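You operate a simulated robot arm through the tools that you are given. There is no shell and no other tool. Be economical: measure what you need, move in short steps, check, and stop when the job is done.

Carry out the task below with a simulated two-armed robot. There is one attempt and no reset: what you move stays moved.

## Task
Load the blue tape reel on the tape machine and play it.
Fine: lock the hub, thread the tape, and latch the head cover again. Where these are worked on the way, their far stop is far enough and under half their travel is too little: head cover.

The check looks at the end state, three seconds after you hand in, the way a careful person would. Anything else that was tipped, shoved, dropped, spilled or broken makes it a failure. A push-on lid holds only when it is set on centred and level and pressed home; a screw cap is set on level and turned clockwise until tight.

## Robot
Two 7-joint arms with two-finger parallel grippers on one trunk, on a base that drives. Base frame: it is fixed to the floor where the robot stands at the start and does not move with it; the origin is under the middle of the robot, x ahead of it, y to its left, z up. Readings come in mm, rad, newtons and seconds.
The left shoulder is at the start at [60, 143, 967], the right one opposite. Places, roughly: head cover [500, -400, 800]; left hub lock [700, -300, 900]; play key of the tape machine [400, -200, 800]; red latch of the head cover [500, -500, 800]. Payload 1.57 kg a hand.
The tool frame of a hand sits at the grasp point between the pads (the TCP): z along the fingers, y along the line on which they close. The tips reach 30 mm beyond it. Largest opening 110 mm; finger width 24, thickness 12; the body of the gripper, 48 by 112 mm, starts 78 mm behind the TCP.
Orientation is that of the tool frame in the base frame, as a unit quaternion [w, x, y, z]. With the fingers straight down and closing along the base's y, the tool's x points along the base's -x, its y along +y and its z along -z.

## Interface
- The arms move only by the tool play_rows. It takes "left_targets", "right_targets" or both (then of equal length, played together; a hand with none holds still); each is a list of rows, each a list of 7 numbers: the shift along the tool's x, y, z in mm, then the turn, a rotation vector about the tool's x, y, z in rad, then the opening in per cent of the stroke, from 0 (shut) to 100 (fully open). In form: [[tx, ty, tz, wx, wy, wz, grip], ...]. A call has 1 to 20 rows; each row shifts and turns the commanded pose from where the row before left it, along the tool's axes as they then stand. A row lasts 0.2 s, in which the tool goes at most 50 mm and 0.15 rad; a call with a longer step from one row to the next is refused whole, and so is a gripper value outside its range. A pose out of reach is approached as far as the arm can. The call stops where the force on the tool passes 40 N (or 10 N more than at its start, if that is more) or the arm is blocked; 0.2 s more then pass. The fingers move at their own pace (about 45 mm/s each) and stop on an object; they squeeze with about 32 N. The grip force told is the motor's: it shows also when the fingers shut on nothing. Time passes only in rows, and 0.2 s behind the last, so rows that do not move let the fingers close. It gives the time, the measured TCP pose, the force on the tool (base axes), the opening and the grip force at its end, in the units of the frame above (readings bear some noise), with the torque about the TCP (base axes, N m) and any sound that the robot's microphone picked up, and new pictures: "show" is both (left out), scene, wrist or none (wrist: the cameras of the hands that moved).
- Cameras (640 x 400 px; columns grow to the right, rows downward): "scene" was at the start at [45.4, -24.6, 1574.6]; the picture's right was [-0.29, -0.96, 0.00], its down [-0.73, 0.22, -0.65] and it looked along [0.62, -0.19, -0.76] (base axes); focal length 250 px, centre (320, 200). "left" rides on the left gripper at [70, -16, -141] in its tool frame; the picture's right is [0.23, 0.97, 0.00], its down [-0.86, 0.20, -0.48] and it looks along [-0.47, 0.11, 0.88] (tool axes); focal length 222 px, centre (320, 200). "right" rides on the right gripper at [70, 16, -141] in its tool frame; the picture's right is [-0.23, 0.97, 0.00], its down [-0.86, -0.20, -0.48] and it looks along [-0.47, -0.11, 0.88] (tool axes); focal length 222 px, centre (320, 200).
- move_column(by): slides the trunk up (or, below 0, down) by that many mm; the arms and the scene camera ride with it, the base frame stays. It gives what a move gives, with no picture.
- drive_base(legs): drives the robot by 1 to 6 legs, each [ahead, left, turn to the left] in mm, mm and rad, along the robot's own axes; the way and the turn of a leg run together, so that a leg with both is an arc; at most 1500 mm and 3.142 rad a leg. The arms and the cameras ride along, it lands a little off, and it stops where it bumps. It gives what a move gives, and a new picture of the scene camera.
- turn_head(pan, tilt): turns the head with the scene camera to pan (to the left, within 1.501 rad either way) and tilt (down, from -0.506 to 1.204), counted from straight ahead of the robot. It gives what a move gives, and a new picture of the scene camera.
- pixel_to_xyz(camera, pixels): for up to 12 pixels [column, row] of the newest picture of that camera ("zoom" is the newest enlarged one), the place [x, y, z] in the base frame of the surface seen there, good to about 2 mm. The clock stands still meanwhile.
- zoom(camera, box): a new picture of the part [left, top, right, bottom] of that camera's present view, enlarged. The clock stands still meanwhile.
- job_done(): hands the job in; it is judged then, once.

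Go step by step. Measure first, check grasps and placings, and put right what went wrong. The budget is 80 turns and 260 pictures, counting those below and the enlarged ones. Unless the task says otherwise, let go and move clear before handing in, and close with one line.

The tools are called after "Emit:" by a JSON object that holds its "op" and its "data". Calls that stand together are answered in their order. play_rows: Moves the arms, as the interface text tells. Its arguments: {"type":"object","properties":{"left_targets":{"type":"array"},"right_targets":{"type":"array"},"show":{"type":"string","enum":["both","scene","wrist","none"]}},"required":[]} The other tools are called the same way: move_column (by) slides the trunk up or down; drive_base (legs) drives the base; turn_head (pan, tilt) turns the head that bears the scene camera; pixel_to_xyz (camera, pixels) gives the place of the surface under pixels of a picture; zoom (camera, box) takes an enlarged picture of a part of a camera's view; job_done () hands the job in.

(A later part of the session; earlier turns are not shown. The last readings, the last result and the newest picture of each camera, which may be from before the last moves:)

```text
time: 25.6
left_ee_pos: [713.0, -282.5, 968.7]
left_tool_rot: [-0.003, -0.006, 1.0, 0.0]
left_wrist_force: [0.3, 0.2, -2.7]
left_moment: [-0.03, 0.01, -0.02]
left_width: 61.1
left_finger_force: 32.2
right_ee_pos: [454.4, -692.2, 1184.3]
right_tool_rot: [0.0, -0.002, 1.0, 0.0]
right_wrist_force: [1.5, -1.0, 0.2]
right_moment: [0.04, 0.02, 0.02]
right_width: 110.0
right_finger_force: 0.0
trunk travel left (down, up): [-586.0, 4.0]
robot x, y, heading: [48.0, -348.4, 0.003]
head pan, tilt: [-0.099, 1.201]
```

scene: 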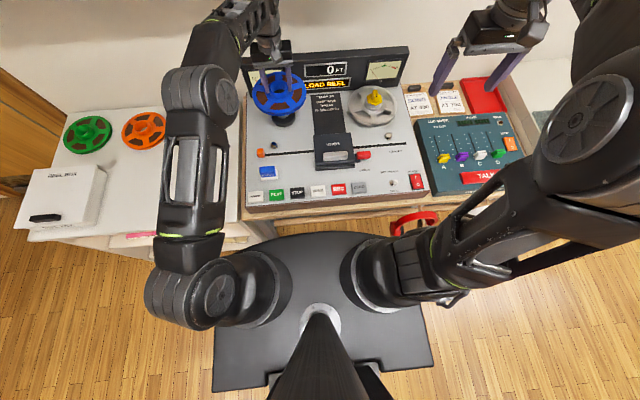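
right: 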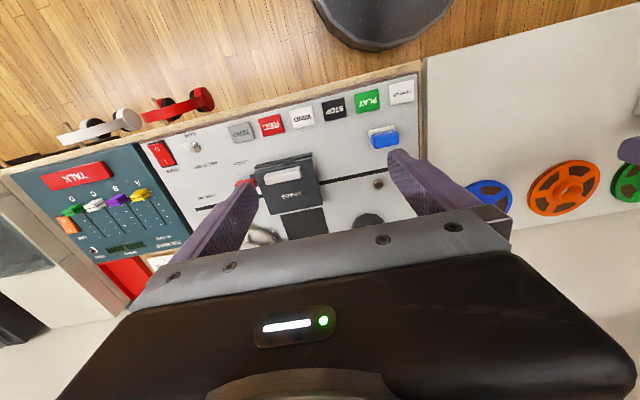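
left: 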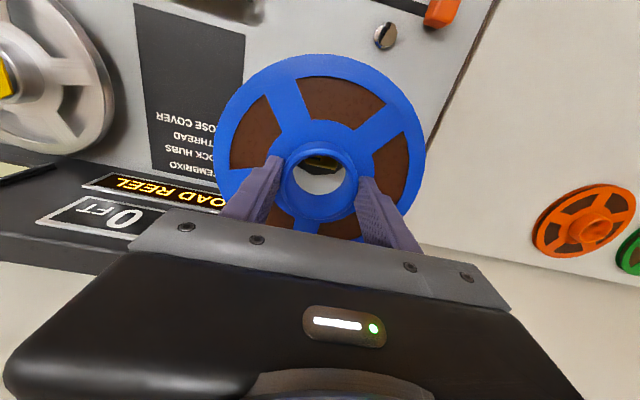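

Reached. Measuring the reel's true centre in the grip and the knob seen through its hole (about (320,165)).

Emit:
{"op": "zoom", "data": {"camera": "left", "box": [260, 130, 380, 225]}}

Emit:
{"op": "pixel_to_xyz", "data": {"camera": "left", "pixels": [[320, 57], [220, 145], [424, 145], [233, 96], [405, 93], [319, 146], [320, 235], [296, 152], [344, 153], [240, 85], [398, 85], [322, 168]]}}

```text
4.21 times, centred on (320, 178) of left
```

zoom: 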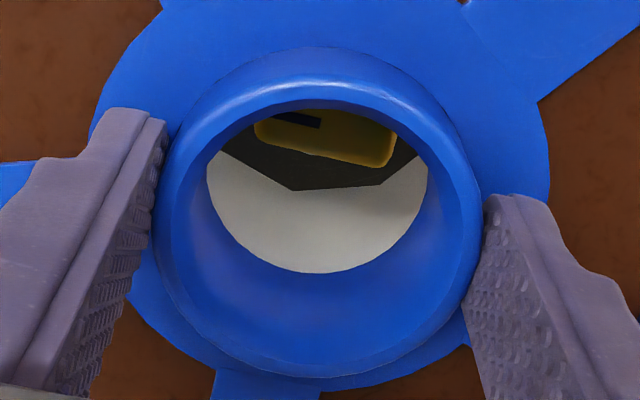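

```text
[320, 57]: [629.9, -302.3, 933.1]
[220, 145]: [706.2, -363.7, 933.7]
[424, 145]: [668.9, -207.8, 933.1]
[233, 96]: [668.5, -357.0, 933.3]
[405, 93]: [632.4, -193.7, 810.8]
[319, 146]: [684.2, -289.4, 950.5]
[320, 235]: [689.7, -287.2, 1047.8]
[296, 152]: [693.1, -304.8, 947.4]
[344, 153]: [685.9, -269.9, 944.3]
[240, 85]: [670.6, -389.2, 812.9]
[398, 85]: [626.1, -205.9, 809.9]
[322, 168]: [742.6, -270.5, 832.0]
```

The reel centre coincides with the TCP (≈713, -283), so I'll shift ≈2.5 mm and lower onto the spindle, watching the force.

Emit:
{"op": "play_rows", "data": {"left_targets": [[2.5, -1.7, 0, 0, 0, 0, 0], [0, 0, 10, 0, 0, 0, 0], [0, 0, 10, 0, 0, 0, 0], [0, 0, 10, 0, 0, 0, 0], [0, 0, 0, 0, 0, 0, 0]], "show": "wrist"}}

Emit:
{"op": "zoom", "data": {"camera": "left", "box": [260, 130, 380, 225]}}

Emit:
{"op": "zoom", "data": {"camera": "scene", "box": [240, 60, 330, 135]}}

```text
time: 26.8
left_ee_pos: [711.2, -282.5, 939.1]
left_tool_rot: [-0.003, -0.006, 1.0, 0.0]
left_wrist_force: [0.7, -0.3, -3.2]
left_moment: [0.03, 0.01, 0.01]
left_width: 61.1
left_finger_force: 32.0
right_ee_pos: [453.8, -692.3, 1185.8]
right_tool_rot: [0.001, -0.002, 1.0, 0.001]
right_wrist_force: [1.2, 0.7, 0.7]
right_moment: [0.02, -0.01, 0.0]
right_width: 110.0
right_finger_force: 0.0
trunk travel left (down, up): [-586.0, 4.0]
robot x, y, heading: [48.6, -353.9, 0.006]
head pan, tilt: [-0.099, 1.201]
```

left: 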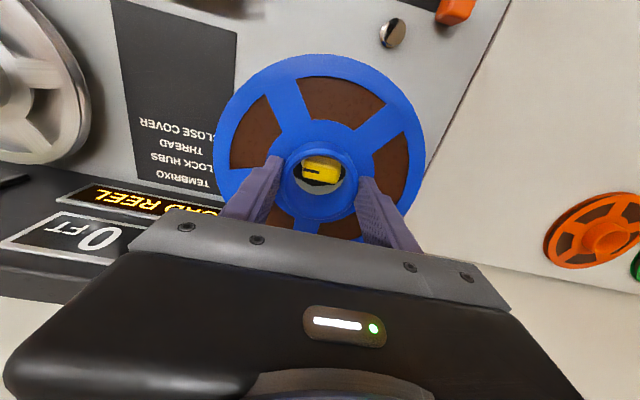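

```text
4.21 times, centred on (320, 178) of left
```

zoom: 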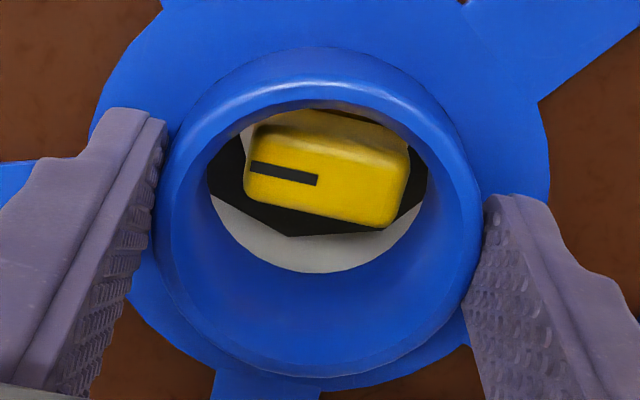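

```text
5.33 times, centred on (285, 98) of scene
```

zoom: 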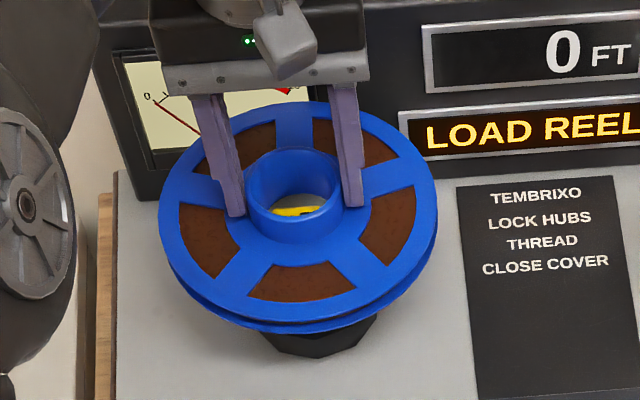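

The knob is centred in the hole. Continuing down to the seat (TCP ≈881).

Emit:
{"op": "play_rows", "data": {"left_targets": [[0, 0, 12, 0, 0, 0, 0], [0, 0, 12, 0, 0, 0, 0], [0, 0, 12, 0, 0, 0, 0], [0, 0, 10, 0, 0, 0, 0], [0, 0, 6, 0, 0, 0, 0], [0, 0, 4, 0, 0, 0, 0], [0, 0, 2, 0, 0, 0, 0], [0, 0, 0, 0, 0, 0, 0]], "show": "wrist"}}

Emit:
{"op": "zoom", "data": {"camera": "scene", "box": [240, 60, 330, 135]}}

```text
time: 28.6
left_ee_pos: [709.9, -283.5, 881.4]
left_tool_rot: [-0.003, -0.005, 1.0, 0.001]
left_wrist_force: [-0.6, -1.3, -1.6]
left_moment: [0.01, -0.03, -0.05]
left_width: 60.8
left_finger_force: 31.4
right_ee_pos: [454.1, -693.0, 1185.2]
right_tool_rot: [0.001, 0.0, 1.0, 0.0]
right_wrist_force: [-0.1, 0.3, 0.2]
right_moment: [0.0, 0.0, 0.0]
right_width: 110.0
right_finger_force: 0.0
trunk travel left (down, up): [-586.0, 4.0]
robot x, y, heading: [47.1, -349.8, 0.002]
head pan, tilt: [-0.099, 1.201]
```

left: 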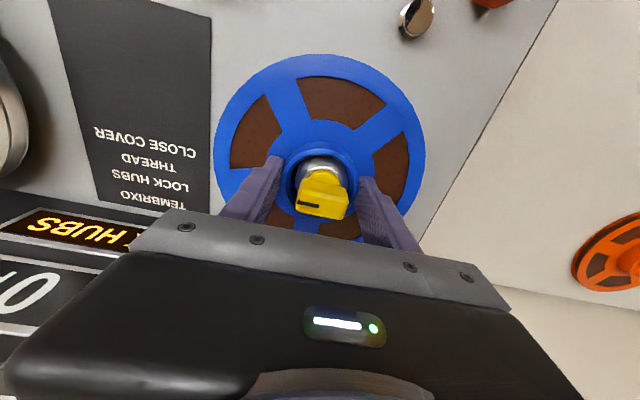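

```text
5.33 times, centred on (285, 98) of scene
```

zoom: 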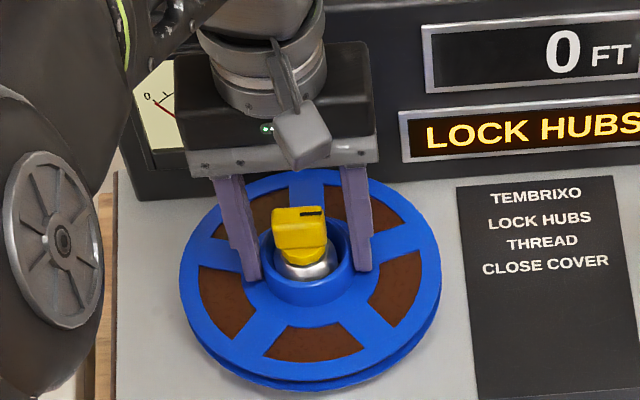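

The display now says LOCK HUBS, so the reel is seated. Releasing, then rising to where the tips will sit around the knob above the collar.

Emit:
{"op": "play_rows", "data": {"left_targets": [[0, 0, 1.5, 0, 0, 0, 0], [0, 0, 0, 0, 0, 0, 80], [0, 0, 0, 0, 0, 0, 80], [0, 0, 0, 0, 0, 0, 80], [0, 0, 0, 0, 0, 0, 80], [0, 0, -10, 0, 0, 0, 80], [0, 0, -9, 0, 0, 0, 80]], "show": "wrist"}}

Emit:
{"op": "zoom", "data": {"camera": "scene", "box": [240, 60, 330, 135]}}

```text
time: 30.2
left_ee_pos: [710.2, -283.0, 900.0]
left_tool_rot: [-0.003, -0.006, 1.0, 0.0]
left_wrist_force: [-0.3, 0.1, -0.2]
left_moment: [0.02, -0.01, -0.01]
left_width: 88.3
left_finger_force: 0.0
right_ee_pos: [454.4, -691.9, 1184.5]
right_tool_rot: [0.001, 0.0, 1.0, 0.0]
right_wrist_force: [-0.1, 0.0, 0.0]
right_moment: [-0.01, -0.01, 0.02]
right_width: 110.0
right_finger_force: 0.1
trunk travel left (down, up): [-586.0, 4.0]
robot x, y, heading: [47.4, -347.6, -0.003]
head pan, tilt: [-0.099, 1.201]
```

left: 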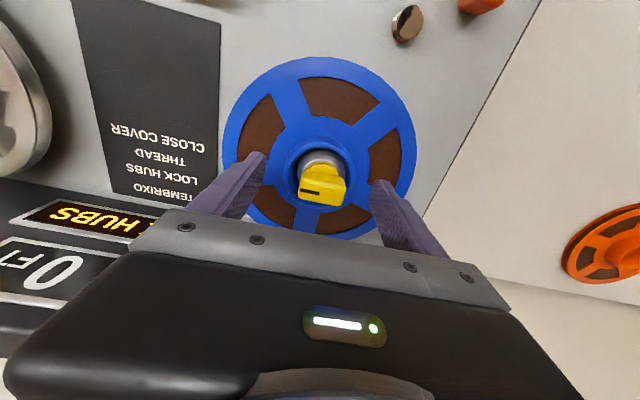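

```text
5.33 times, centred on (285, 98) of scene
```

zoom: 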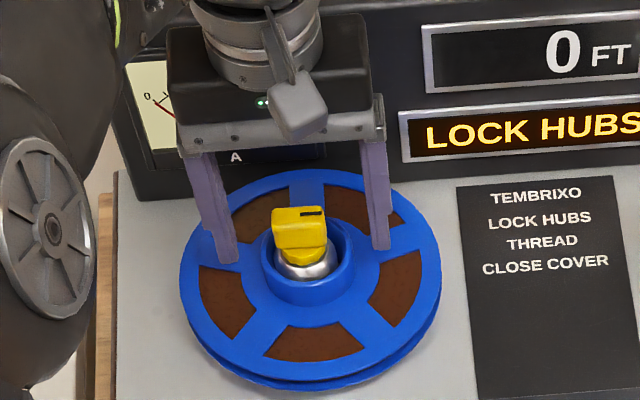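

The reel sits level and freed. Closing on the knob ends.

Emit:
{"op": "play_rows", "data": {"left_targets": [[0, 0, 0, 0, 0, 0, 0], [0, 0, 0, 0, 0, 0, 0], [0, 0, 0, 0, 0, 0, 0], [0, 0, 0, 0, 0, 0, 0], [0, 0, 0, 0, 0, 0, 0]], "show": "wrist"}}

Emit:
{"op": "zoom", "data": {"camera": "scene", "box": [240, 60, 330, 135]}}

```text
time: 31.4
left_ee_pos: [709.1, -280.4, 898.0]
left_tool_rot: [-0.003, -0.005, 1.0, 0.0]
left_wrist_force: [-0.9, 4.9, 0.1]
left_moment: [0.16, 0.0, -0.02]
left_width: 33.9
left_finger_force: 30.3
right_ee_pos: [454.8, -691.4, 1184.1]
right_tool_rot: [0.001, -0.002, 1.0, -0.001]
right_wrist_force: [0.2, -0.6, 0.6]
right_moment: [0.0, 0.01, 0.0]
right_width: 110.0
right_finger_force: 0.1
trunk travel left (down, up): [-586.0, 4.0]
robot x, y, heading: [47.6, -345.2, 0.001]
head pan, tilt: [-0.099, 1.201]
```

left: 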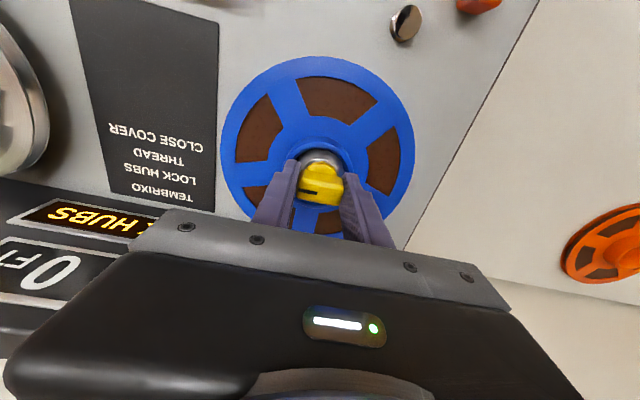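

```text
5.33 times, centred on (285, 98) of scene
```

zoom: 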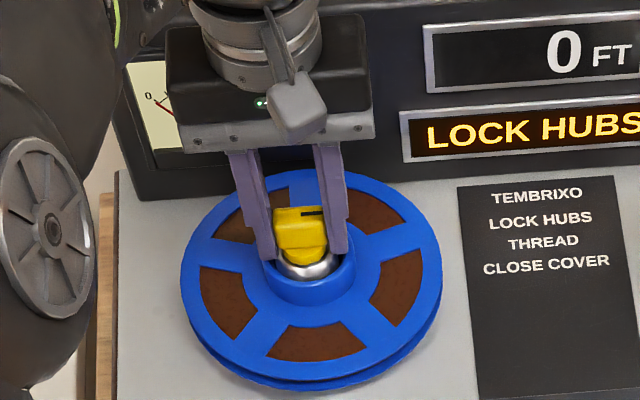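

Gripped at 34 mm. Turning counter-clockwise (tool z negative), first half.

Emit:
{"op": "play_rows", "data": {"left_targets": [[0, 2, 0, 0, 0, 0, 0], [0, 0, 0, 0, 0, -0.1, 0], [0, 0, 0, 0, 0, -0.1, 0], [0, 0, 0, 0, 0, -0.1, 0], [0, 0, 0, 0, 0, -0.1, 0], [0, 0, 0, 0, 0, -0.1, 0]], "show": "wrist"}}

Emit:
{"op": "zoom", "data": {"camera": "scene", "box": [240, 60, 330, 135]}}

```text
time: 32.8
left_ee_pos: [709.7, -281.2, 898.7]
left_tool_rot: [-0.003, -0.254, 0.967, 0.0]
left_wrist_force: [0.2, 0.4, 2.5]
left_moment: [-0.72, 0.46, -0.09]
left_width: 33.7
left_finger_force: 41.4
right_ee_pos: [454.4, -692.1, 1184.6]
right_tool_rot: [0.001, 0.0, 1.0, 0.0]
right_wrist_force: [0.0, 0.5, 0.9]
right_moment: [0.03, 0.0, -0.04]
right_width: 110.0
right_finger_force: 0.2
trunk travel left (down, up): [-586.0, 4.0]
robot x, y, heading: [49.1, -349.0, 0.007]
head pan, tilt: [-0.099, 1.201]
```

left: 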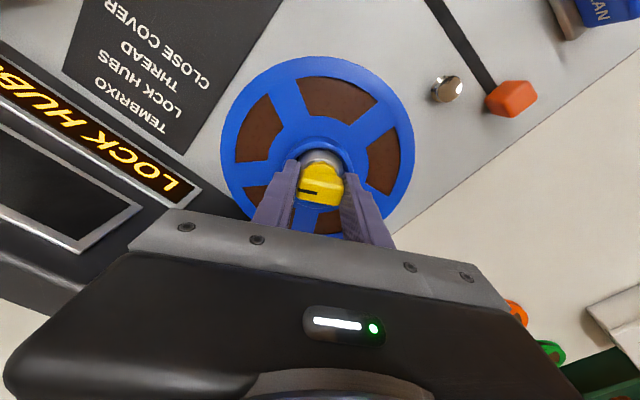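

```text
5.33 times, centred on (285, 98) of scene
```

zoom: 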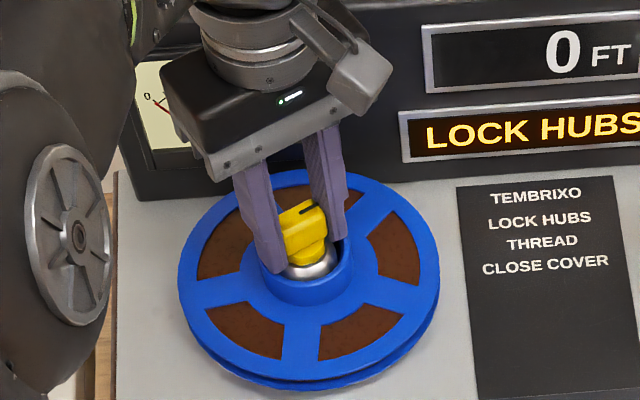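

The knob turns freely in this direction. Continuing the rest of the quarter turn.

Emit:
{"op": "play_rows", "data": {"left_targets": [[0, 0, 0, 0, 0, -0.12, 0], [0, 0, 0, 0, 0, -0.12, 0], [0, 0, 0, 0, 0, -0.12, 0], [0, 0, 0, 0, 0, -0.12, 0], [0, 0, 0, 0, 0, -0.12, 0], [0, 0, 0, 0, 0, -0.12, 0], [0, 0, 0, 0, 0, -0.12, 0], [0, 0, 0, 0, 0, -0.12, 0], [0, 0, 0, 0, 0, -0.11, 0], [0, 0, 0, 0, 0, 0, 0]], "show": "wrist"}}

Emit:
{"op": "zoom", "data": {"camera": "scene", "box": [240, 60, 330, 135]}}

```text
time: 35.0
left_ee_pos: [710.2, -281.5, 898.9]
left_tool_rot: [0.001, 0.711, -0.703, -0.001]
left_wrist_force: [7.4, -3.8, 7.3]
left_moment: [-0.81, -0.57, 0.03]
left_width: 33.7
left_finger_force: 41.6
right_ee_pos: [453.8, -693.0, 1185.6]
right_tool_rot: [-0.001, -0.001, 1.0, 0.0]
right_wrist_force: [0.6, 0.3, -0.1]
right_moment: [0.0, 0.03, 0.02]
right_width: 109.7
right_finger_force: 0.1
trunk travel left (down, up): [-586.0, 4.0]
robot x, y, heading: [47.8, -348.5, -0.0]
head pan, tilt: [-0.099, 1.201]
```

left: 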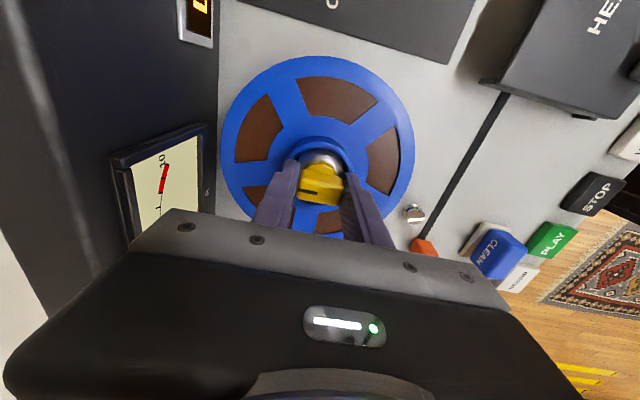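

```text
5.33 times, centred on (285, 98) of scene
```

zoom: 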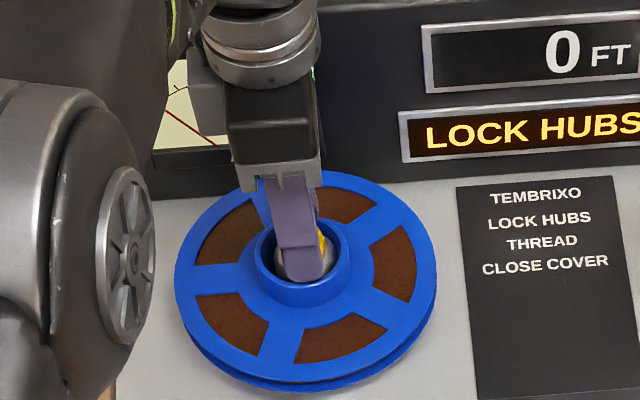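

Turned 90°, but the display still says LOCK HUBS. Turning a little further to find the stop.

Emit:
{"op": "play_rows", "data": {"left_targets": [[0, 0, 0, 0, 0, -0.08, 0], [0, 0, 0, 0, 0, -0.08, 0], [0, 0, 0, 0, 0, -0.08, 0], [0, 0, 0, 0, 0, 0, 0]], "show": "wrist"}}

Emit:
{"op": "zoom", "data": {"camera": "left", "box": [260, 130, 380, 225]}}

Emit:
{"op": "zoom", "data": {"camera": "scene", "box": [240, 50, 400, 150]}}

```text
time: 36.0
left_ee_pos: [711.1, -281.1, 899.4]
left_tool_rot: [0.002, 0.79, -0.613, -0.002]
left_wrist_force: [7.8, -3.9, 9.8]
left_moment: [-0.63, -0.86, -0.01]
left_width: 33.7
left_finger_force: 41.4
right_ee_pos: [453.2, -691.7, 1185.2]
right_tool_rot: [0.001, -0.001, 1.0, 0.0]
right_wrist_force: [-0.5, -0.6, 0.4]
right_moment: [-0.02, -0.01, 0.01]
right_width: 110.2
right_finger_force: 0.0
trunk travel left (down, up): [-586.0, 4.0]
robot x, y, heading: [46.7, -350.6, 0.002]
head pan, tilt: [-0.099, 1.201]
```

left: 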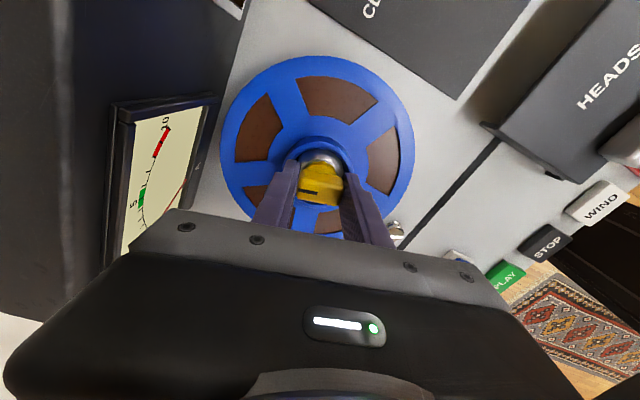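

```text
4.21 times, centred on (320, 178) of left
```

zoom: 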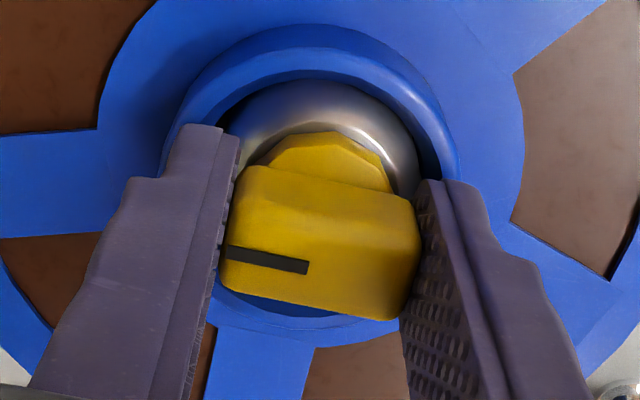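

```text
4.00 times, centred on (320, 100) of scene
```

zoom: 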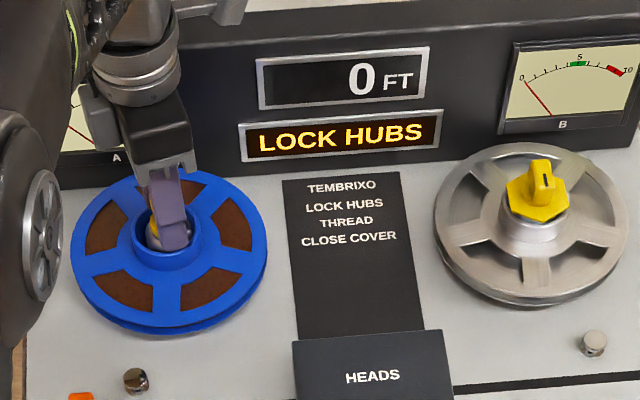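

In every wrist view the reel turned together with the knob, so either the hub spins as a whole or this is the wrong way. Turning clockwise and watching for relative motion is a cheap test.

Emit:
{"op": "play_rows", "data": {"left_targets": [[0, 0, 0, 0, 0, 0.12, 0], [0, 0, 0, 0, 0, 0.12, 0], [0, 0, 0, 0, 0, 0.12, 0], [0, 0, 0, 0, 0, 0.12, 0], [0, 0, 0, 0, 0, 0.12, 0], [0, 0, 0, 0, 0, 0.12, 0], [0, 0, 0, 0, 0, 0.12, 0], [0, 0, 0, 0, 0, 0.12, 0]], "show": "wrist"}}

Emit:
{"op": "zoom", "data": {"camera": "scene", "box": [240, 50, 400, 150]}}

```text
time: 37.8
left_ee_pos: [712.0, -281.0, 899.0]
left_tool_rot: [-0.002, -0.415, 0.91, 0.001]
left_wrist_force: [4.6, -3.7, 6.3]
left_moment: [0.53, -1.33, -0.02]
left_width: 33.8
left_finger_force: 41.5
right_ee_pos: [453.6, -691.4, 1184.3]
right_tool_rot: [0.001, -0.001, 1.0, 0.0]
right_wrist_force: [-1.1, -0.1, 0.6]
right_moment: [0.02, -0.01, 0.0]
right_width: 109.8
right_finger_force: 0.0
trunk travel left (down, up): [-586.0, 4.0]
robot x, y, heading: [45.7, -350.9, 0.005]
head pan, tilt: [-0.099, 1.201]
```

left: 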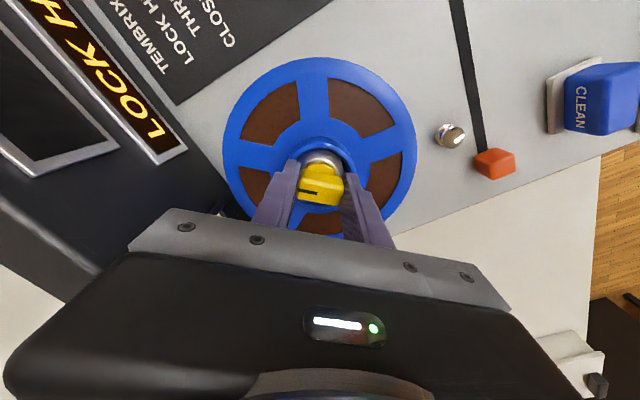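

```text
4.00 times, centred on (320, 100) of scene
```

zoom: 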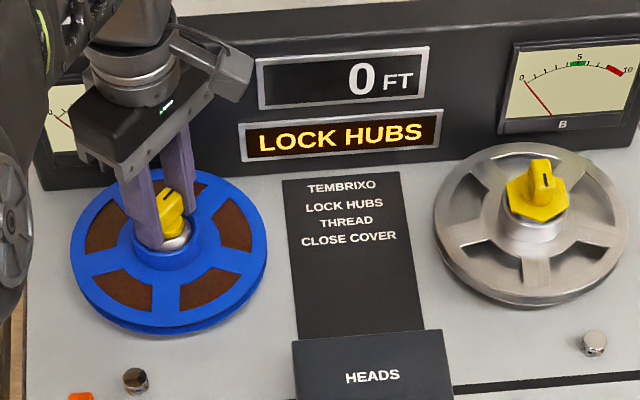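

Now the reel stayed put while the knob turned, so clockwise is the locking direction. Continuing clockwise.

Emit:
{"op": "play_rows", "data": {"left_targets": [[0, 0, 0, 0, 0, 0.12, 0], [0, 0, 0, 0, 0, 0.12, 0], [0, 0, 0, 0, 0, 0.12, 0], [0, 0, 0, 0, 0, 0.12, 0], [0, 0, 0, 0, 0, 0.12, 0], [0, 0, 0, 0, 0, 0.12, 0]], "show": "wrist"}}

Emit:
{"op": "zoom", "data": {"camera": "scene", "box": [240, 50, 400, 150]}}

```text
time: 39.2
left_ee_pos: [710.6, -280.9, 903.7]
left_tool_rot: [0.002, -0.069, 0.998, -0.001]
left_wrist_force: [8.2, -0.5, 35.8]
left_moment: [0.57, 1.09, 0.07]
left_width: 34.1
left_finger_force: 41.3
right_ee_pos: [453.1, -692.1, 1185.7]
right_tool_rot: [0.002, -0.001, 1.0, 0.001]
right_wrist_force: [-0.8, -0.3, -0.1]
right_moment: [-0.02, 0.0, -0.01]
right_width: 109.8
right_finger_force: 0.1
trunk travel left (down, up): [-586.0, 4.0]
robot x, y, heading: [52.0, -345.9, 0.002]
head pan, tilt: [-0.099, 1.201]
```

left: 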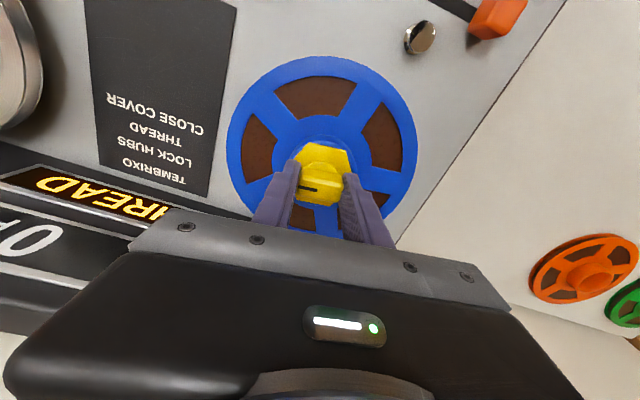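

```text
4.00 times, centred on (320, 100) of scene
```

zoom: 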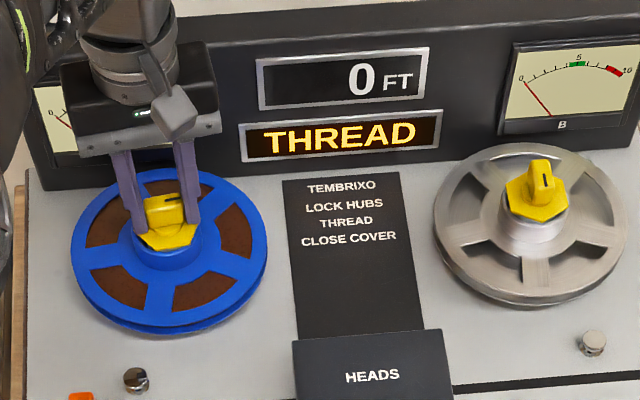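

Display says THREAD: the hub is locked. Releasing and raising the left hand, then inspecting the head cover.

Emit:
{"op": "play_rows", "data": {"left_targets": [[0, 0, -4, 0, 0, 0, 40], [0, 0, 0, 0, 0, 0, 60], [0, 0, 0, 0, 0, 0, 60], [0, 0, -30, 0, 0, 0, 60], [0, 0, -40, 0, 0, 0, 60], [20, 30, -20, 0, 0, 0, 60], [30, 40, 0, 0, 0, 0, 60], [30, 40, 0, 0, 0, 0, 60], [30, 40, 0, 0, 0, 0, 60]], "show": "scene"}}

Emit:
{"op": "zoom", "data": {"camera": "scene", "box": [240, 60, 400, 160]}}

Emit:
{"op": "zoom", "data": {"camera": "scene", "box": [305, 125, 385, 175]}}

Emit:
{"op": "pixel_to_xyz", "data": {"camera": "zoom", "pixels": [[90, 80], [245, 70], [90, 280], [300, 270], [165, 255], [255, 245], [210, 260], [420, 240], [500, 230], [460, 225], [460, 255], [370, 310]]}}

```text
time: 41.2
left_ee_pos: [578.2, -145.8, 995.0]
left_tool_rot: [-0.002, -0.068, 0.998, 0.0]
left_wrist_force: [-0.7, -0.5, -0.3]
left_moment: [-0.03, -0.02, 0.0]
left_width: 65.7
left_finger_force: 0.1
right_ee_pos: [453.3, -690.8, 1186.3]
right_tool_rot: [0.001, -0.001, 1.0, 0.001]
right_wrist_force: [-0.4, 0.0, 0.5]
right_moment: [0.02, 0.0, -0.02]
right_width: 109.9
right_finger_force: 0.2
trunk travel left (down, up): [-586.0, 4.0]
robot x, y, heading: [45.6, -350.0, 0.001]
head pan, tilt: [-0.099, 1.201]
```

scene: 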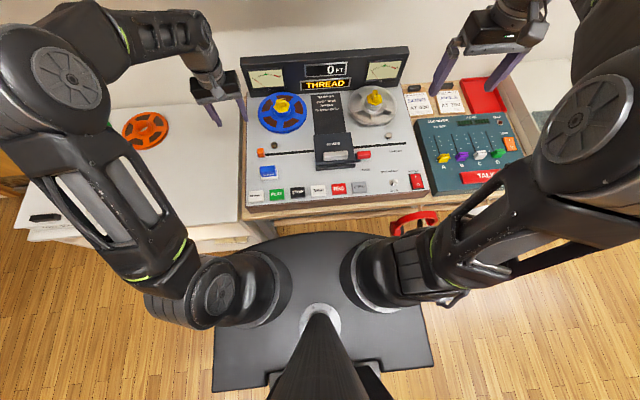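

```text
4.00 times, centred on (320, 110) of scene
```

zoom: 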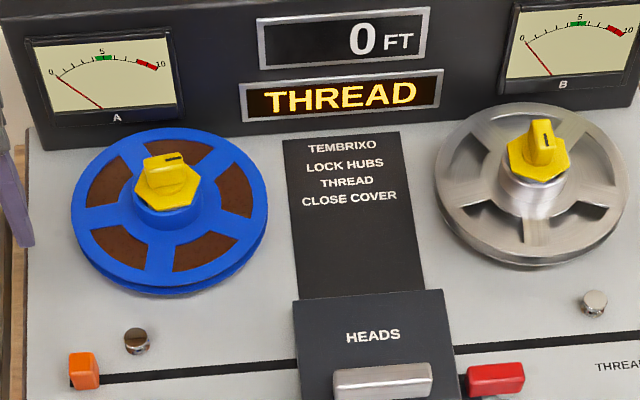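

```text
8.00 times, centred on (345, 150) of scene
```

zoom: 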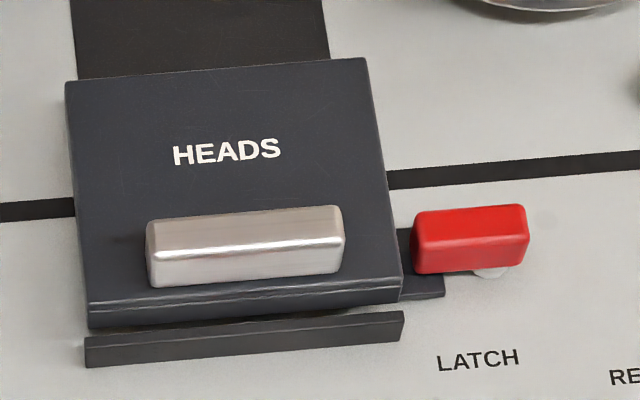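

```text
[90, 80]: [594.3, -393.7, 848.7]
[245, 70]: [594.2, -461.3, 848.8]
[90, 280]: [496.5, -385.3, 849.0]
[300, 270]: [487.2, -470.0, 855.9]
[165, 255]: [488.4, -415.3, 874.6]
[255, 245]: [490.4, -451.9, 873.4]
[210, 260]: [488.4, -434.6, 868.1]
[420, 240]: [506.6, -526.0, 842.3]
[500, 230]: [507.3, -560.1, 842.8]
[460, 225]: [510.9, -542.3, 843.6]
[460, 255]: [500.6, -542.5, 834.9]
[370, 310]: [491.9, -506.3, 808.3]
```

The cover spans x 485–594 with its handle at (489, -434, 874) and the red latch at (506, -545, 843). Bringing the right hand's camera close to see how the latch works.

Emit:
{"op": "play_rows", "data": {"right_targets": [[10, 30, 40, 0, 0, 0, 60], [10, 30, 40, 0, 0, 0, 60], [10, 30, 40, 0, 0, 0, 60], [10, 30, 40, 0, 0, 0, 60], [10, 30, 40, 0, 0, 0, 60]], "show": "wrist"}}

Emit:
{"op": "zoom", "data": {"camera": "right", "box": [200, 20, 440, 170]}}

```text
refused: row 1 steps farther than a row can; nothing moved
```

```text
2.67 times, centred on (320, 95) of right
```

zoom: 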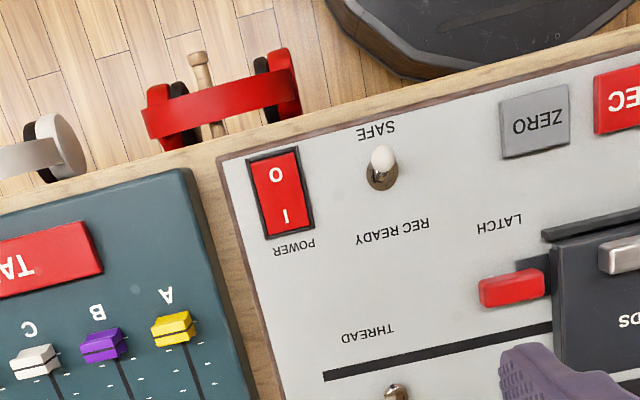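

The step was a bit too long; I'll split it into smaller rows.

Emit:
{"op": "play_rows", "data": {"right_targets": [[8, 24, 34, 0, 0, 0, 60], [8, 24, 34, 0, 0, 0, 60], [8, 24, 34, 0, 0, 0, 60], [8, 24, 34, 0, 0, 0, 60], [8, 24, 34, 0, 0, 0, 60], [8, 24, 34, 0, 0, 0, 60]], "show": "wrist"}}

Emit:
{"op": "zoom", "data": {"camera": "right", "box": [240, 60, 440, 190]}}

```text
time: 42.6
left_ee_pos: [580.8, -146.6, 993.8]
left_tool_rot: [-0.004, -0.071, 0.997, 0.0]
left_wrist_force: [-0.1, -0.8, 0.3]
left_moment: [-0.01, 0.01, 0.03]
left_width: 66.0
left_finger_force: 0.1
right_ee_pos: [405.7, -547.1, 981.4]
right_tool_rot: [0.0, -0.001, 1.0, 0.0]
right_wrist_force: [0.5, -0.8, 0.2]
right_moment: [-0.02, -0.02, 0.02]
right_width: 66.1
right_finger_force: 0.1
trunk travel left (down, up): [-586.0, 4.0]
robot x, y, heading: [49.4, -347.5, 0.002]
head pan, tilt: [-0.099, 1.201]
```

right: 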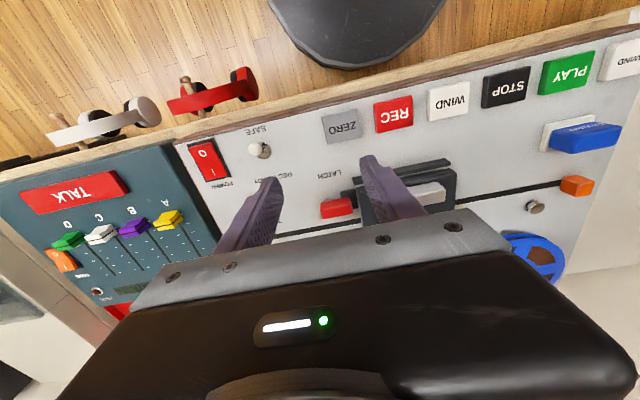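

```text
3.08 times, centred on (340, 125) of right
```

zoom: 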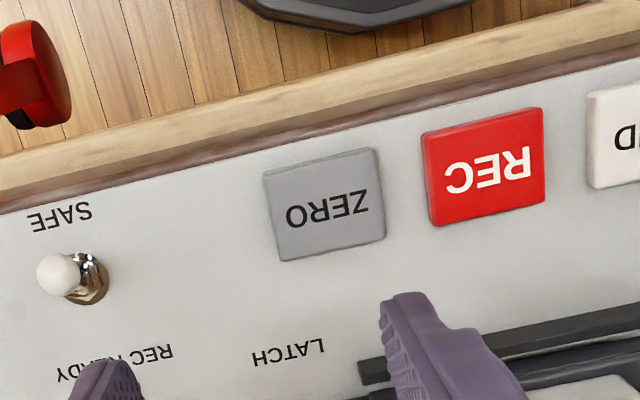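

Emit:
{"op": "zoom", "data": {"camera": "right", "box": [290, 150, 470, 260]}}

Emit:
{"op": "pixel_to_xyz", "data": {"camera": "right", "pixels": [[323, 211], [350, 207], [337, 204], [338, 215], [345, 195], [340, 175], [400, 172], [358, 196], [362, 222], [440, 192], [425, 188]]}}

```text
3.56 times, centred on (380, 205) of right
```

zoom: 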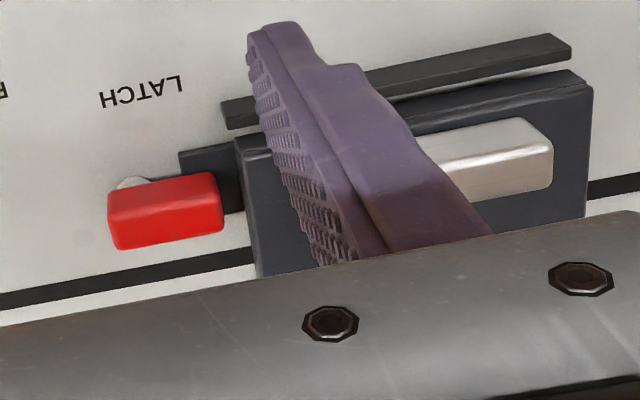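

```text
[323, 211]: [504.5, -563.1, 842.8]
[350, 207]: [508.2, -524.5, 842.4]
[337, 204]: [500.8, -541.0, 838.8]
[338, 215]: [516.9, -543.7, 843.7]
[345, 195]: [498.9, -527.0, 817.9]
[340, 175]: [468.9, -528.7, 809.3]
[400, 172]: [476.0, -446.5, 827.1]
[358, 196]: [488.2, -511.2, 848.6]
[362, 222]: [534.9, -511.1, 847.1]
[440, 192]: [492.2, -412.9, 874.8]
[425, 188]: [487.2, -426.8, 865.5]
```

The red bar has a round post near its outer/robot side and a dark plate under its inner end. Going closer with the fingers fully open to see the mechanism.

Emit:
{"op": "play_rows", "data": {"right_targets": [[-20, -5, 25, 0, 0, 0, 100], [-20, -5, 25, 0, 0, 0, 100], [-10, 0, 15, 0, 0, 0, 100]], "show": "wrist"}}

Emit:
{"op": "zoom", "data": {"camera": "right", "box": [250, 120, 430, 230]}}

Emit:
{"op": "zoom", "data": {"camera": "scene", "box": [340, 140, 380, 165]}}

```text
time: 43.4
left_ee_pos: [579.7, -147.3, 993.3]
left_tool_rot: [-0.003, -0.07, 0.998, 0.0]
left_wrist_force: [-0.2, 0.7, -0.8]
left_moment: [0.01, -0.03, 0.0]
left_width: 66.3
left_finger_force: 0.0
right_ee_pos: [456.5, -556.3, 915.4]
right_tool_rot: [0.0, -0.002, 1.0, 0.0]
right_wrist_force: [0.7, -0.3, 0.6]
right_moment: [-0.02, 0.03, 0.0]
right_width: 110.0
right_finger_force: 0.2
trunk travel left (down, up): [-586.0, 4.0]
robot x, y, heading: [44.4, -349.3, 0.004]
head pan, tilt: [-0.099, 1.201]
```

right: 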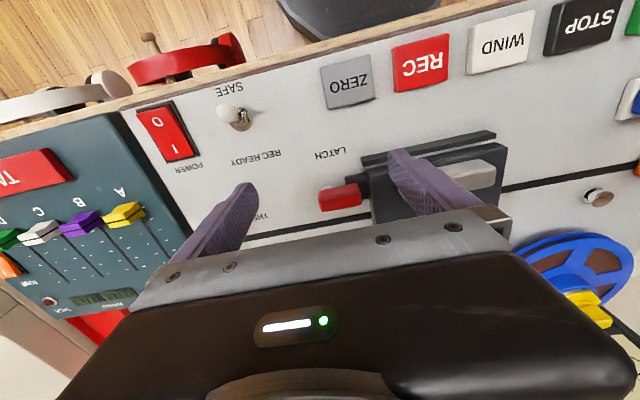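

```text
3.56 times, centred on (340, 175) of right
```

zoom: 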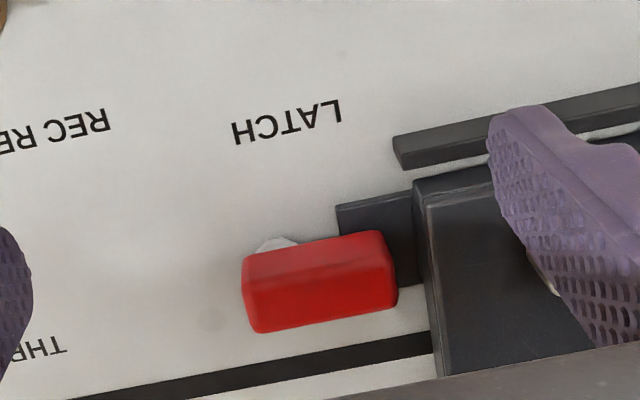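

```text
16.00 times, centred on (360, 152) of scene
```

zoom: 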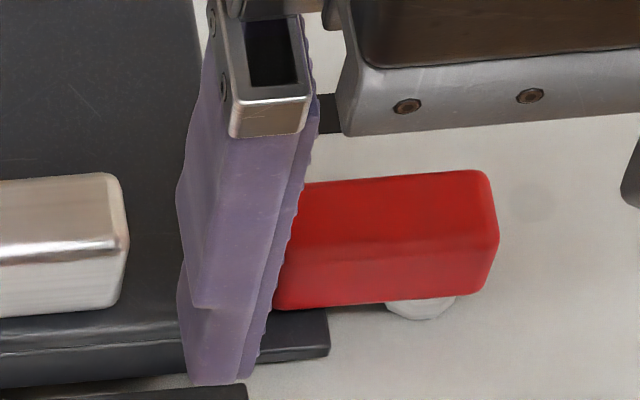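

The post sits under the bar's outer end, so the latch appears to be a lever pivoting there. Measuring the post and bar.

Emit:
{"op": "pixel_to_xyz", "data": {"camera": "right", "pixels": [[326, 188], [329, 187.5], [320, 193], [360, 187], [321, 211], [362, 204], [340, 200], [349, 183], [360, 180]]}}

Emit:
{"op": "pixel_to_xyz", "data": {"camera": "scene", "pixels": [[366.2, 159.4], [370.5, 153], [365, 151.5], [360, 152], [360, 161.5]]}}

```text
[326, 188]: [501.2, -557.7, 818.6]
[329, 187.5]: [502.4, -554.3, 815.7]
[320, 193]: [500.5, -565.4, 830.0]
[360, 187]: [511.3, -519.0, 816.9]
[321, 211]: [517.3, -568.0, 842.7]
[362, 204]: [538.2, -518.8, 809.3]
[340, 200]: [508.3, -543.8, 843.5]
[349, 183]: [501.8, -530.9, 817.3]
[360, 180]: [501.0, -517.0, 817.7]
```

```text
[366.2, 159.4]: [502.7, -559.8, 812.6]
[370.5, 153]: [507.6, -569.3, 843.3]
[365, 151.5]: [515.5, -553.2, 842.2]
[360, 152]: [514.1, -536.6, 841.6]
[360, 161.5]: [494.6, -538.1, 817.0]
```

Pivot ≈ (508, -557). I'll close the right fingers and place them behind the inner end (x≈534, y≈-534), then push toward the robot to test the swing direction.

Emit:
{"op": "play_rows", "data": {"right_targets": [[-26, 7, 0, 0, 0, 0, 0], [-26, 8, 0, 0, 0, 0, 0], [-26, 7, 0, 0, 0, 0, 0], [0, 0, 20, 0, 0, 0, 0], [0, 0, 0, 0, 0, 0, 0], [0, 0, 20, 0, 0, 0, 0], [0, 0, 20, 0, 0, 0, 0]], "show": "both"}}

Emit:
{"op": "zoom", "data": {"camera": "scene", "box": [320, 125, 400, 175]}}

```text
time: 45.0
left_ee_pos: [579.8, -145.9, 994.1]
left_tool_rot: [-0.004, -0.07, 0.998, 0.0]
left_wrist_force: [0.0, 0.1, 0.5]
left_moment: [-0.01, -0.04, -0.04]
left_width: 66.4
left_finger_force: 0.1
right_ee_pos: [535.1, -535.3, 856.8]
right_tool_rot: [0.001, -0.001, 1.0, 0.0]
right_wrist_force: [0.0, 0.4, 0.5]
right_moment: [-0.03, 0.0, 0.01]
right_width: 0.0
right_finger_force: 18.0
trunk travel left (down, up): [-586.0, 4.0]
robot x, y, heading: [47.6, -347.4, 0.011]
head pan, tilt: [-0.099, 1.201]
```

scene: 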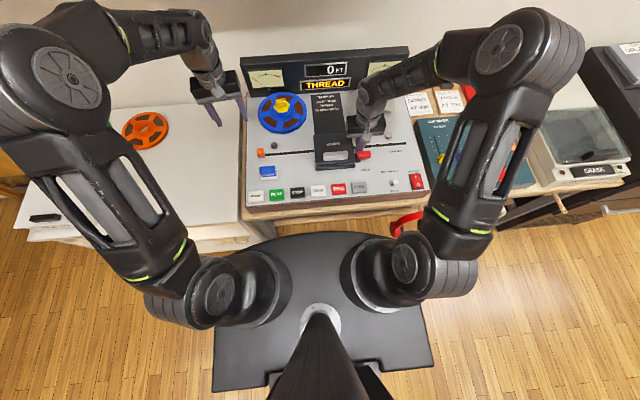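
right: 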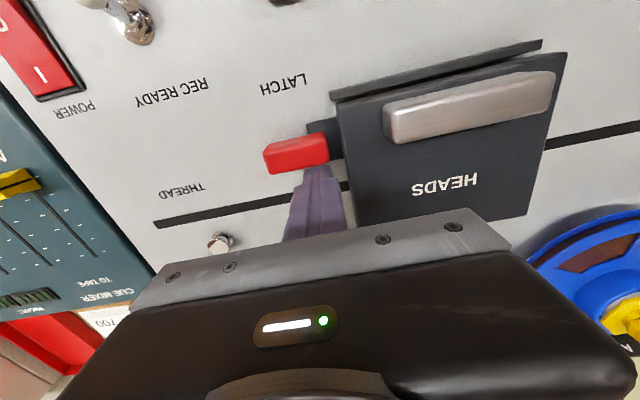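

```text
8.00 times, centred on (360, 150) of scene
```

zoom: 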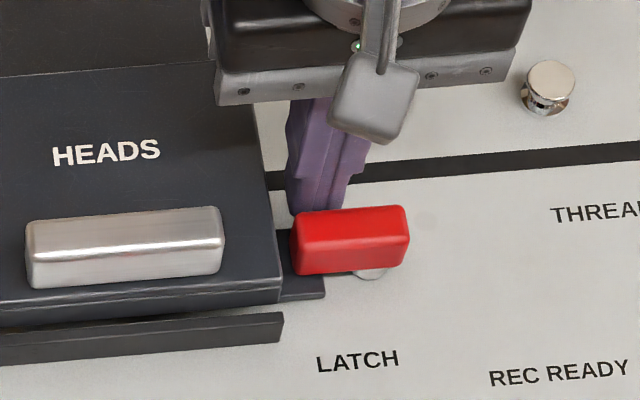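

Fingers are just behind the bar's inner end. Pushing toward the robot in small steps.

Emit:
{"op": "play_rows", "data": {"right_targets": [[5, 0, 0, 0, 0, 0, 0], [5, 0, 0, 0, 0, 0, 0], [5, 0, 0, 0, 0, 0, 0], [5, 0, 0, 0, 0, 0, 0]], "show": "wrist"}}

Emit:
{"op": "zoom", "data": {"camera": "scene", "box": [320, 125, 400, 175]}}

```text
time: 46.0
left_ee_pos: [578.5, -146.0, 994.5]
left_tool_rot: [-0.003, -0.07, 0.998, 0.0]
left_wrist_force: [0.6, 0.6, -0.1]
left_moment: [0.01, 0.0, -0.01]
left_width: 66.0
left_finger_force: 0.1
right_ee_pos: [515.1, -534.5, 855.5]
right_tool_rot: [0.0, -0.001, 1.0, -0.001]
right_wrist_force: [-3.8, 9.2, 1.5]
right_moment: [0.17, 0.09, -0.13]
right_width: 0.1
right_finger_force: 21.3
trunk travel left (down, up): [-586.0, 4.0]
robot x, y, heading: [46.6, -352.6, -0.0]
head pan, tilt: [-0.099, 1.201]
```

right: 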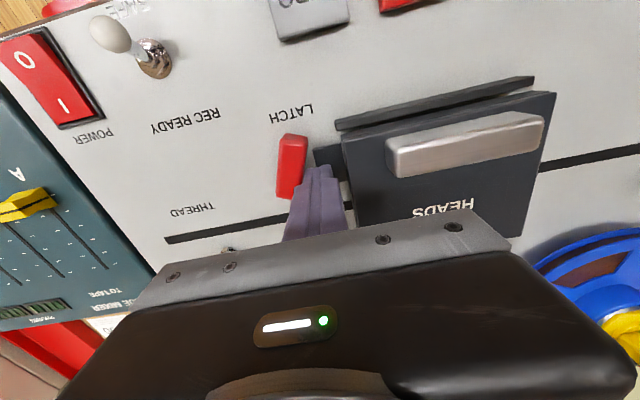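

```text
8.00 times, centred on (360, 150) of scene
```

zoom: 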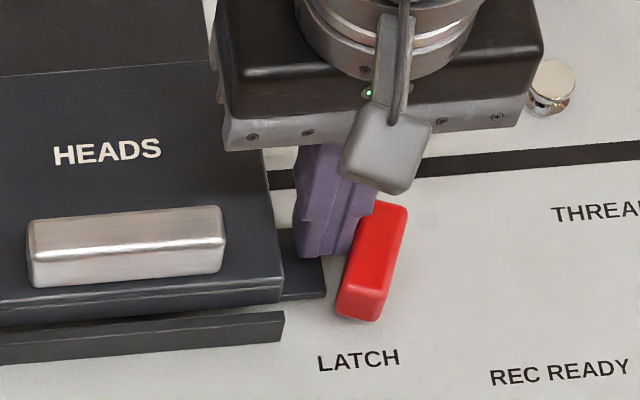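

The latch swung clear easily. Next, lifting up, opening, and gripping the cover handle by its ends (y ≈ -408…-488, x≈488).

Emit:
{"op": "play_rows", "data": {"right_targets": [[-3, 0, -5, 0, 0, 0, 0], [0, 0, -40, 0, 0, 0, 0], [0, 0, -20, 0, 0, 0, 50], [15, 40, 0, 0, 0, 0, 100], [15, 46, 0, 0, 0, 0, 100], [0, 0, 0, 0, 0, 0, 100]], "show": "wrist"}}

Emit:
{"op": "zoom", "data": {"camera": "scene", "box": [305, 125, 385, 175]}}

Emit:
{"op": "pixel_to_xyz", "data": {"camera": "zoom", "pixels": [[155, 240], [335, 230], [155, 225], [335, 212], [150, 270], [340, 260]]}}

```text
time: 47.4
left_ee_pos: [578.3, -146.4, 992.8]
left_tool_rot: [-0.002, -0.07, 0.998, 0.0]
left_wrist_force: [-0.8, -0.7, 0.0]
left_moment: [0.0, -0.04, 0.02]
left_width: 65.8
left_finger_force: 0.1
right_ee_pos: [487.0, -449.9, 920.9]
right_tool_rot: [0.0, -0.001, 1.0, 0.0]
right_wrist_force: [0.0, -0.4, 0.0]
right_moment: [0.04, -0.02, 0.0]
right_width: 83.9
right_finger_force: 0.1
trunk travel left (down, up): [-586.0, 4.0]
robot x, y, heading: [49.7, -351.3, 0.004]
head pan, tilt: [-0.099, 1.201]
```

right: 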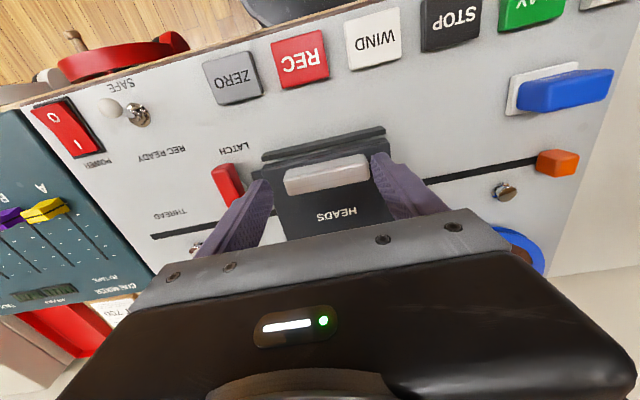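

```text
8.00 times, centred on (345, 150) of scene
```

zoom: 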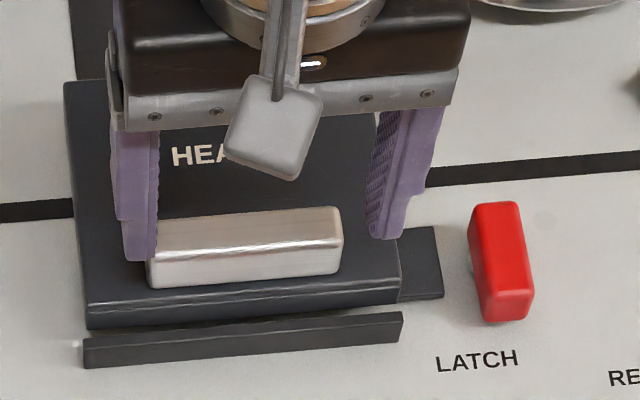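

```text
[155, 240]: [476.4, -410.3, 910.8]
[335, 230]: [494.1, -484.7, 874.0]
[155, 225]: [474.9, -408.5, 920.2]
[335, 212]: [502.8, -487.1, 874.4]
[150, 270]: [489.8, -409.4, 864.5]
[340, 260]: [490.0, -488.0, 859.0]
```

Handle: y -409…-488, x 490…504. Shifting 10 mm forward, descending and gripping.

Emit:
{"op": "play_rows", "data": {"right_targets": [[-10, 1, 0, 0, 0, 0, 100], [0, 0, 0, 0, 0, 0, 100], [0, 0, 20, 0, 0, 0, 100], [0, 0, 15, 0, 0, 0, 100], [0, 0, 0, 0, 0, 0, 20], [0, 0, 0, 0, 0, 0, 20], [0, 0, 0, 0, 0, 0, 20]], "show": "wrist"}}

Emit:
{"op": "zoom", "data": {"camera": "scene", "box": [305, 125, 385, 175]}}

```text
time: 49.0
left_ee_pos: [579.4, -143.9, 992.6]
left_tool_rot: [-0.003, -0.069, 0.998, -0.001]
left_wrist_force: [-0.3, 0.0, -0.9]
left_moment: [0.0, 0.0, 0.02]
left_width: 66.0
left_finger_force: 0.1
right_ee_pos: [497.2, -445.9, 885.0]
right_tool_rot: [0.001, -0.002, 1.0, 0.002]
right_wrist_force: [-0.1, 14.8, -5.2]
right_moment: [0.42, -0.09, -0.14]
right_width: 80.0
right_finger_force: 23.7
trunk travel left (down, up): [-586.0, 4.0]
robot x, y, heading: [45.2, -351.3, 0.006]
head pan, tilt: [-0.099, 1.201]
```

right: 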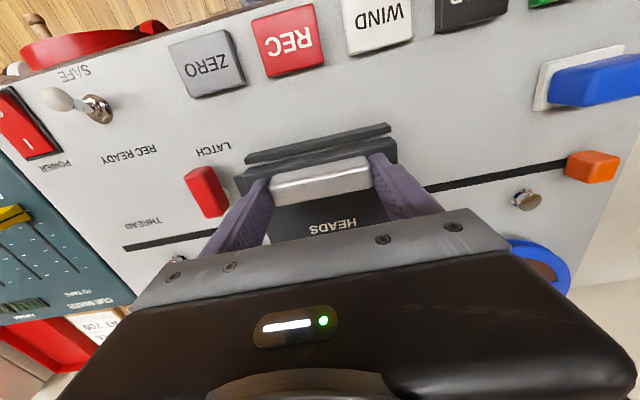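

```text
8.00 times, centred on (345, 150) of scene
```

zoom: 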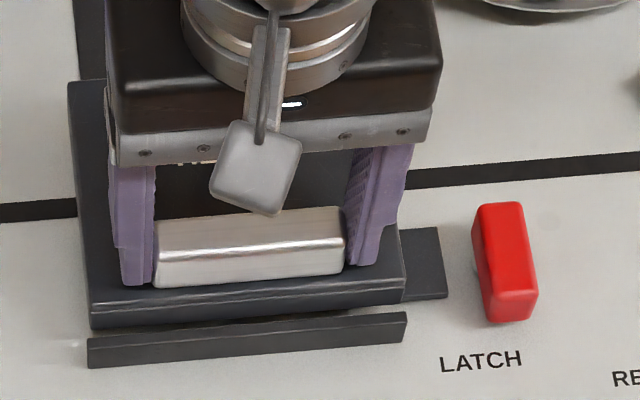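

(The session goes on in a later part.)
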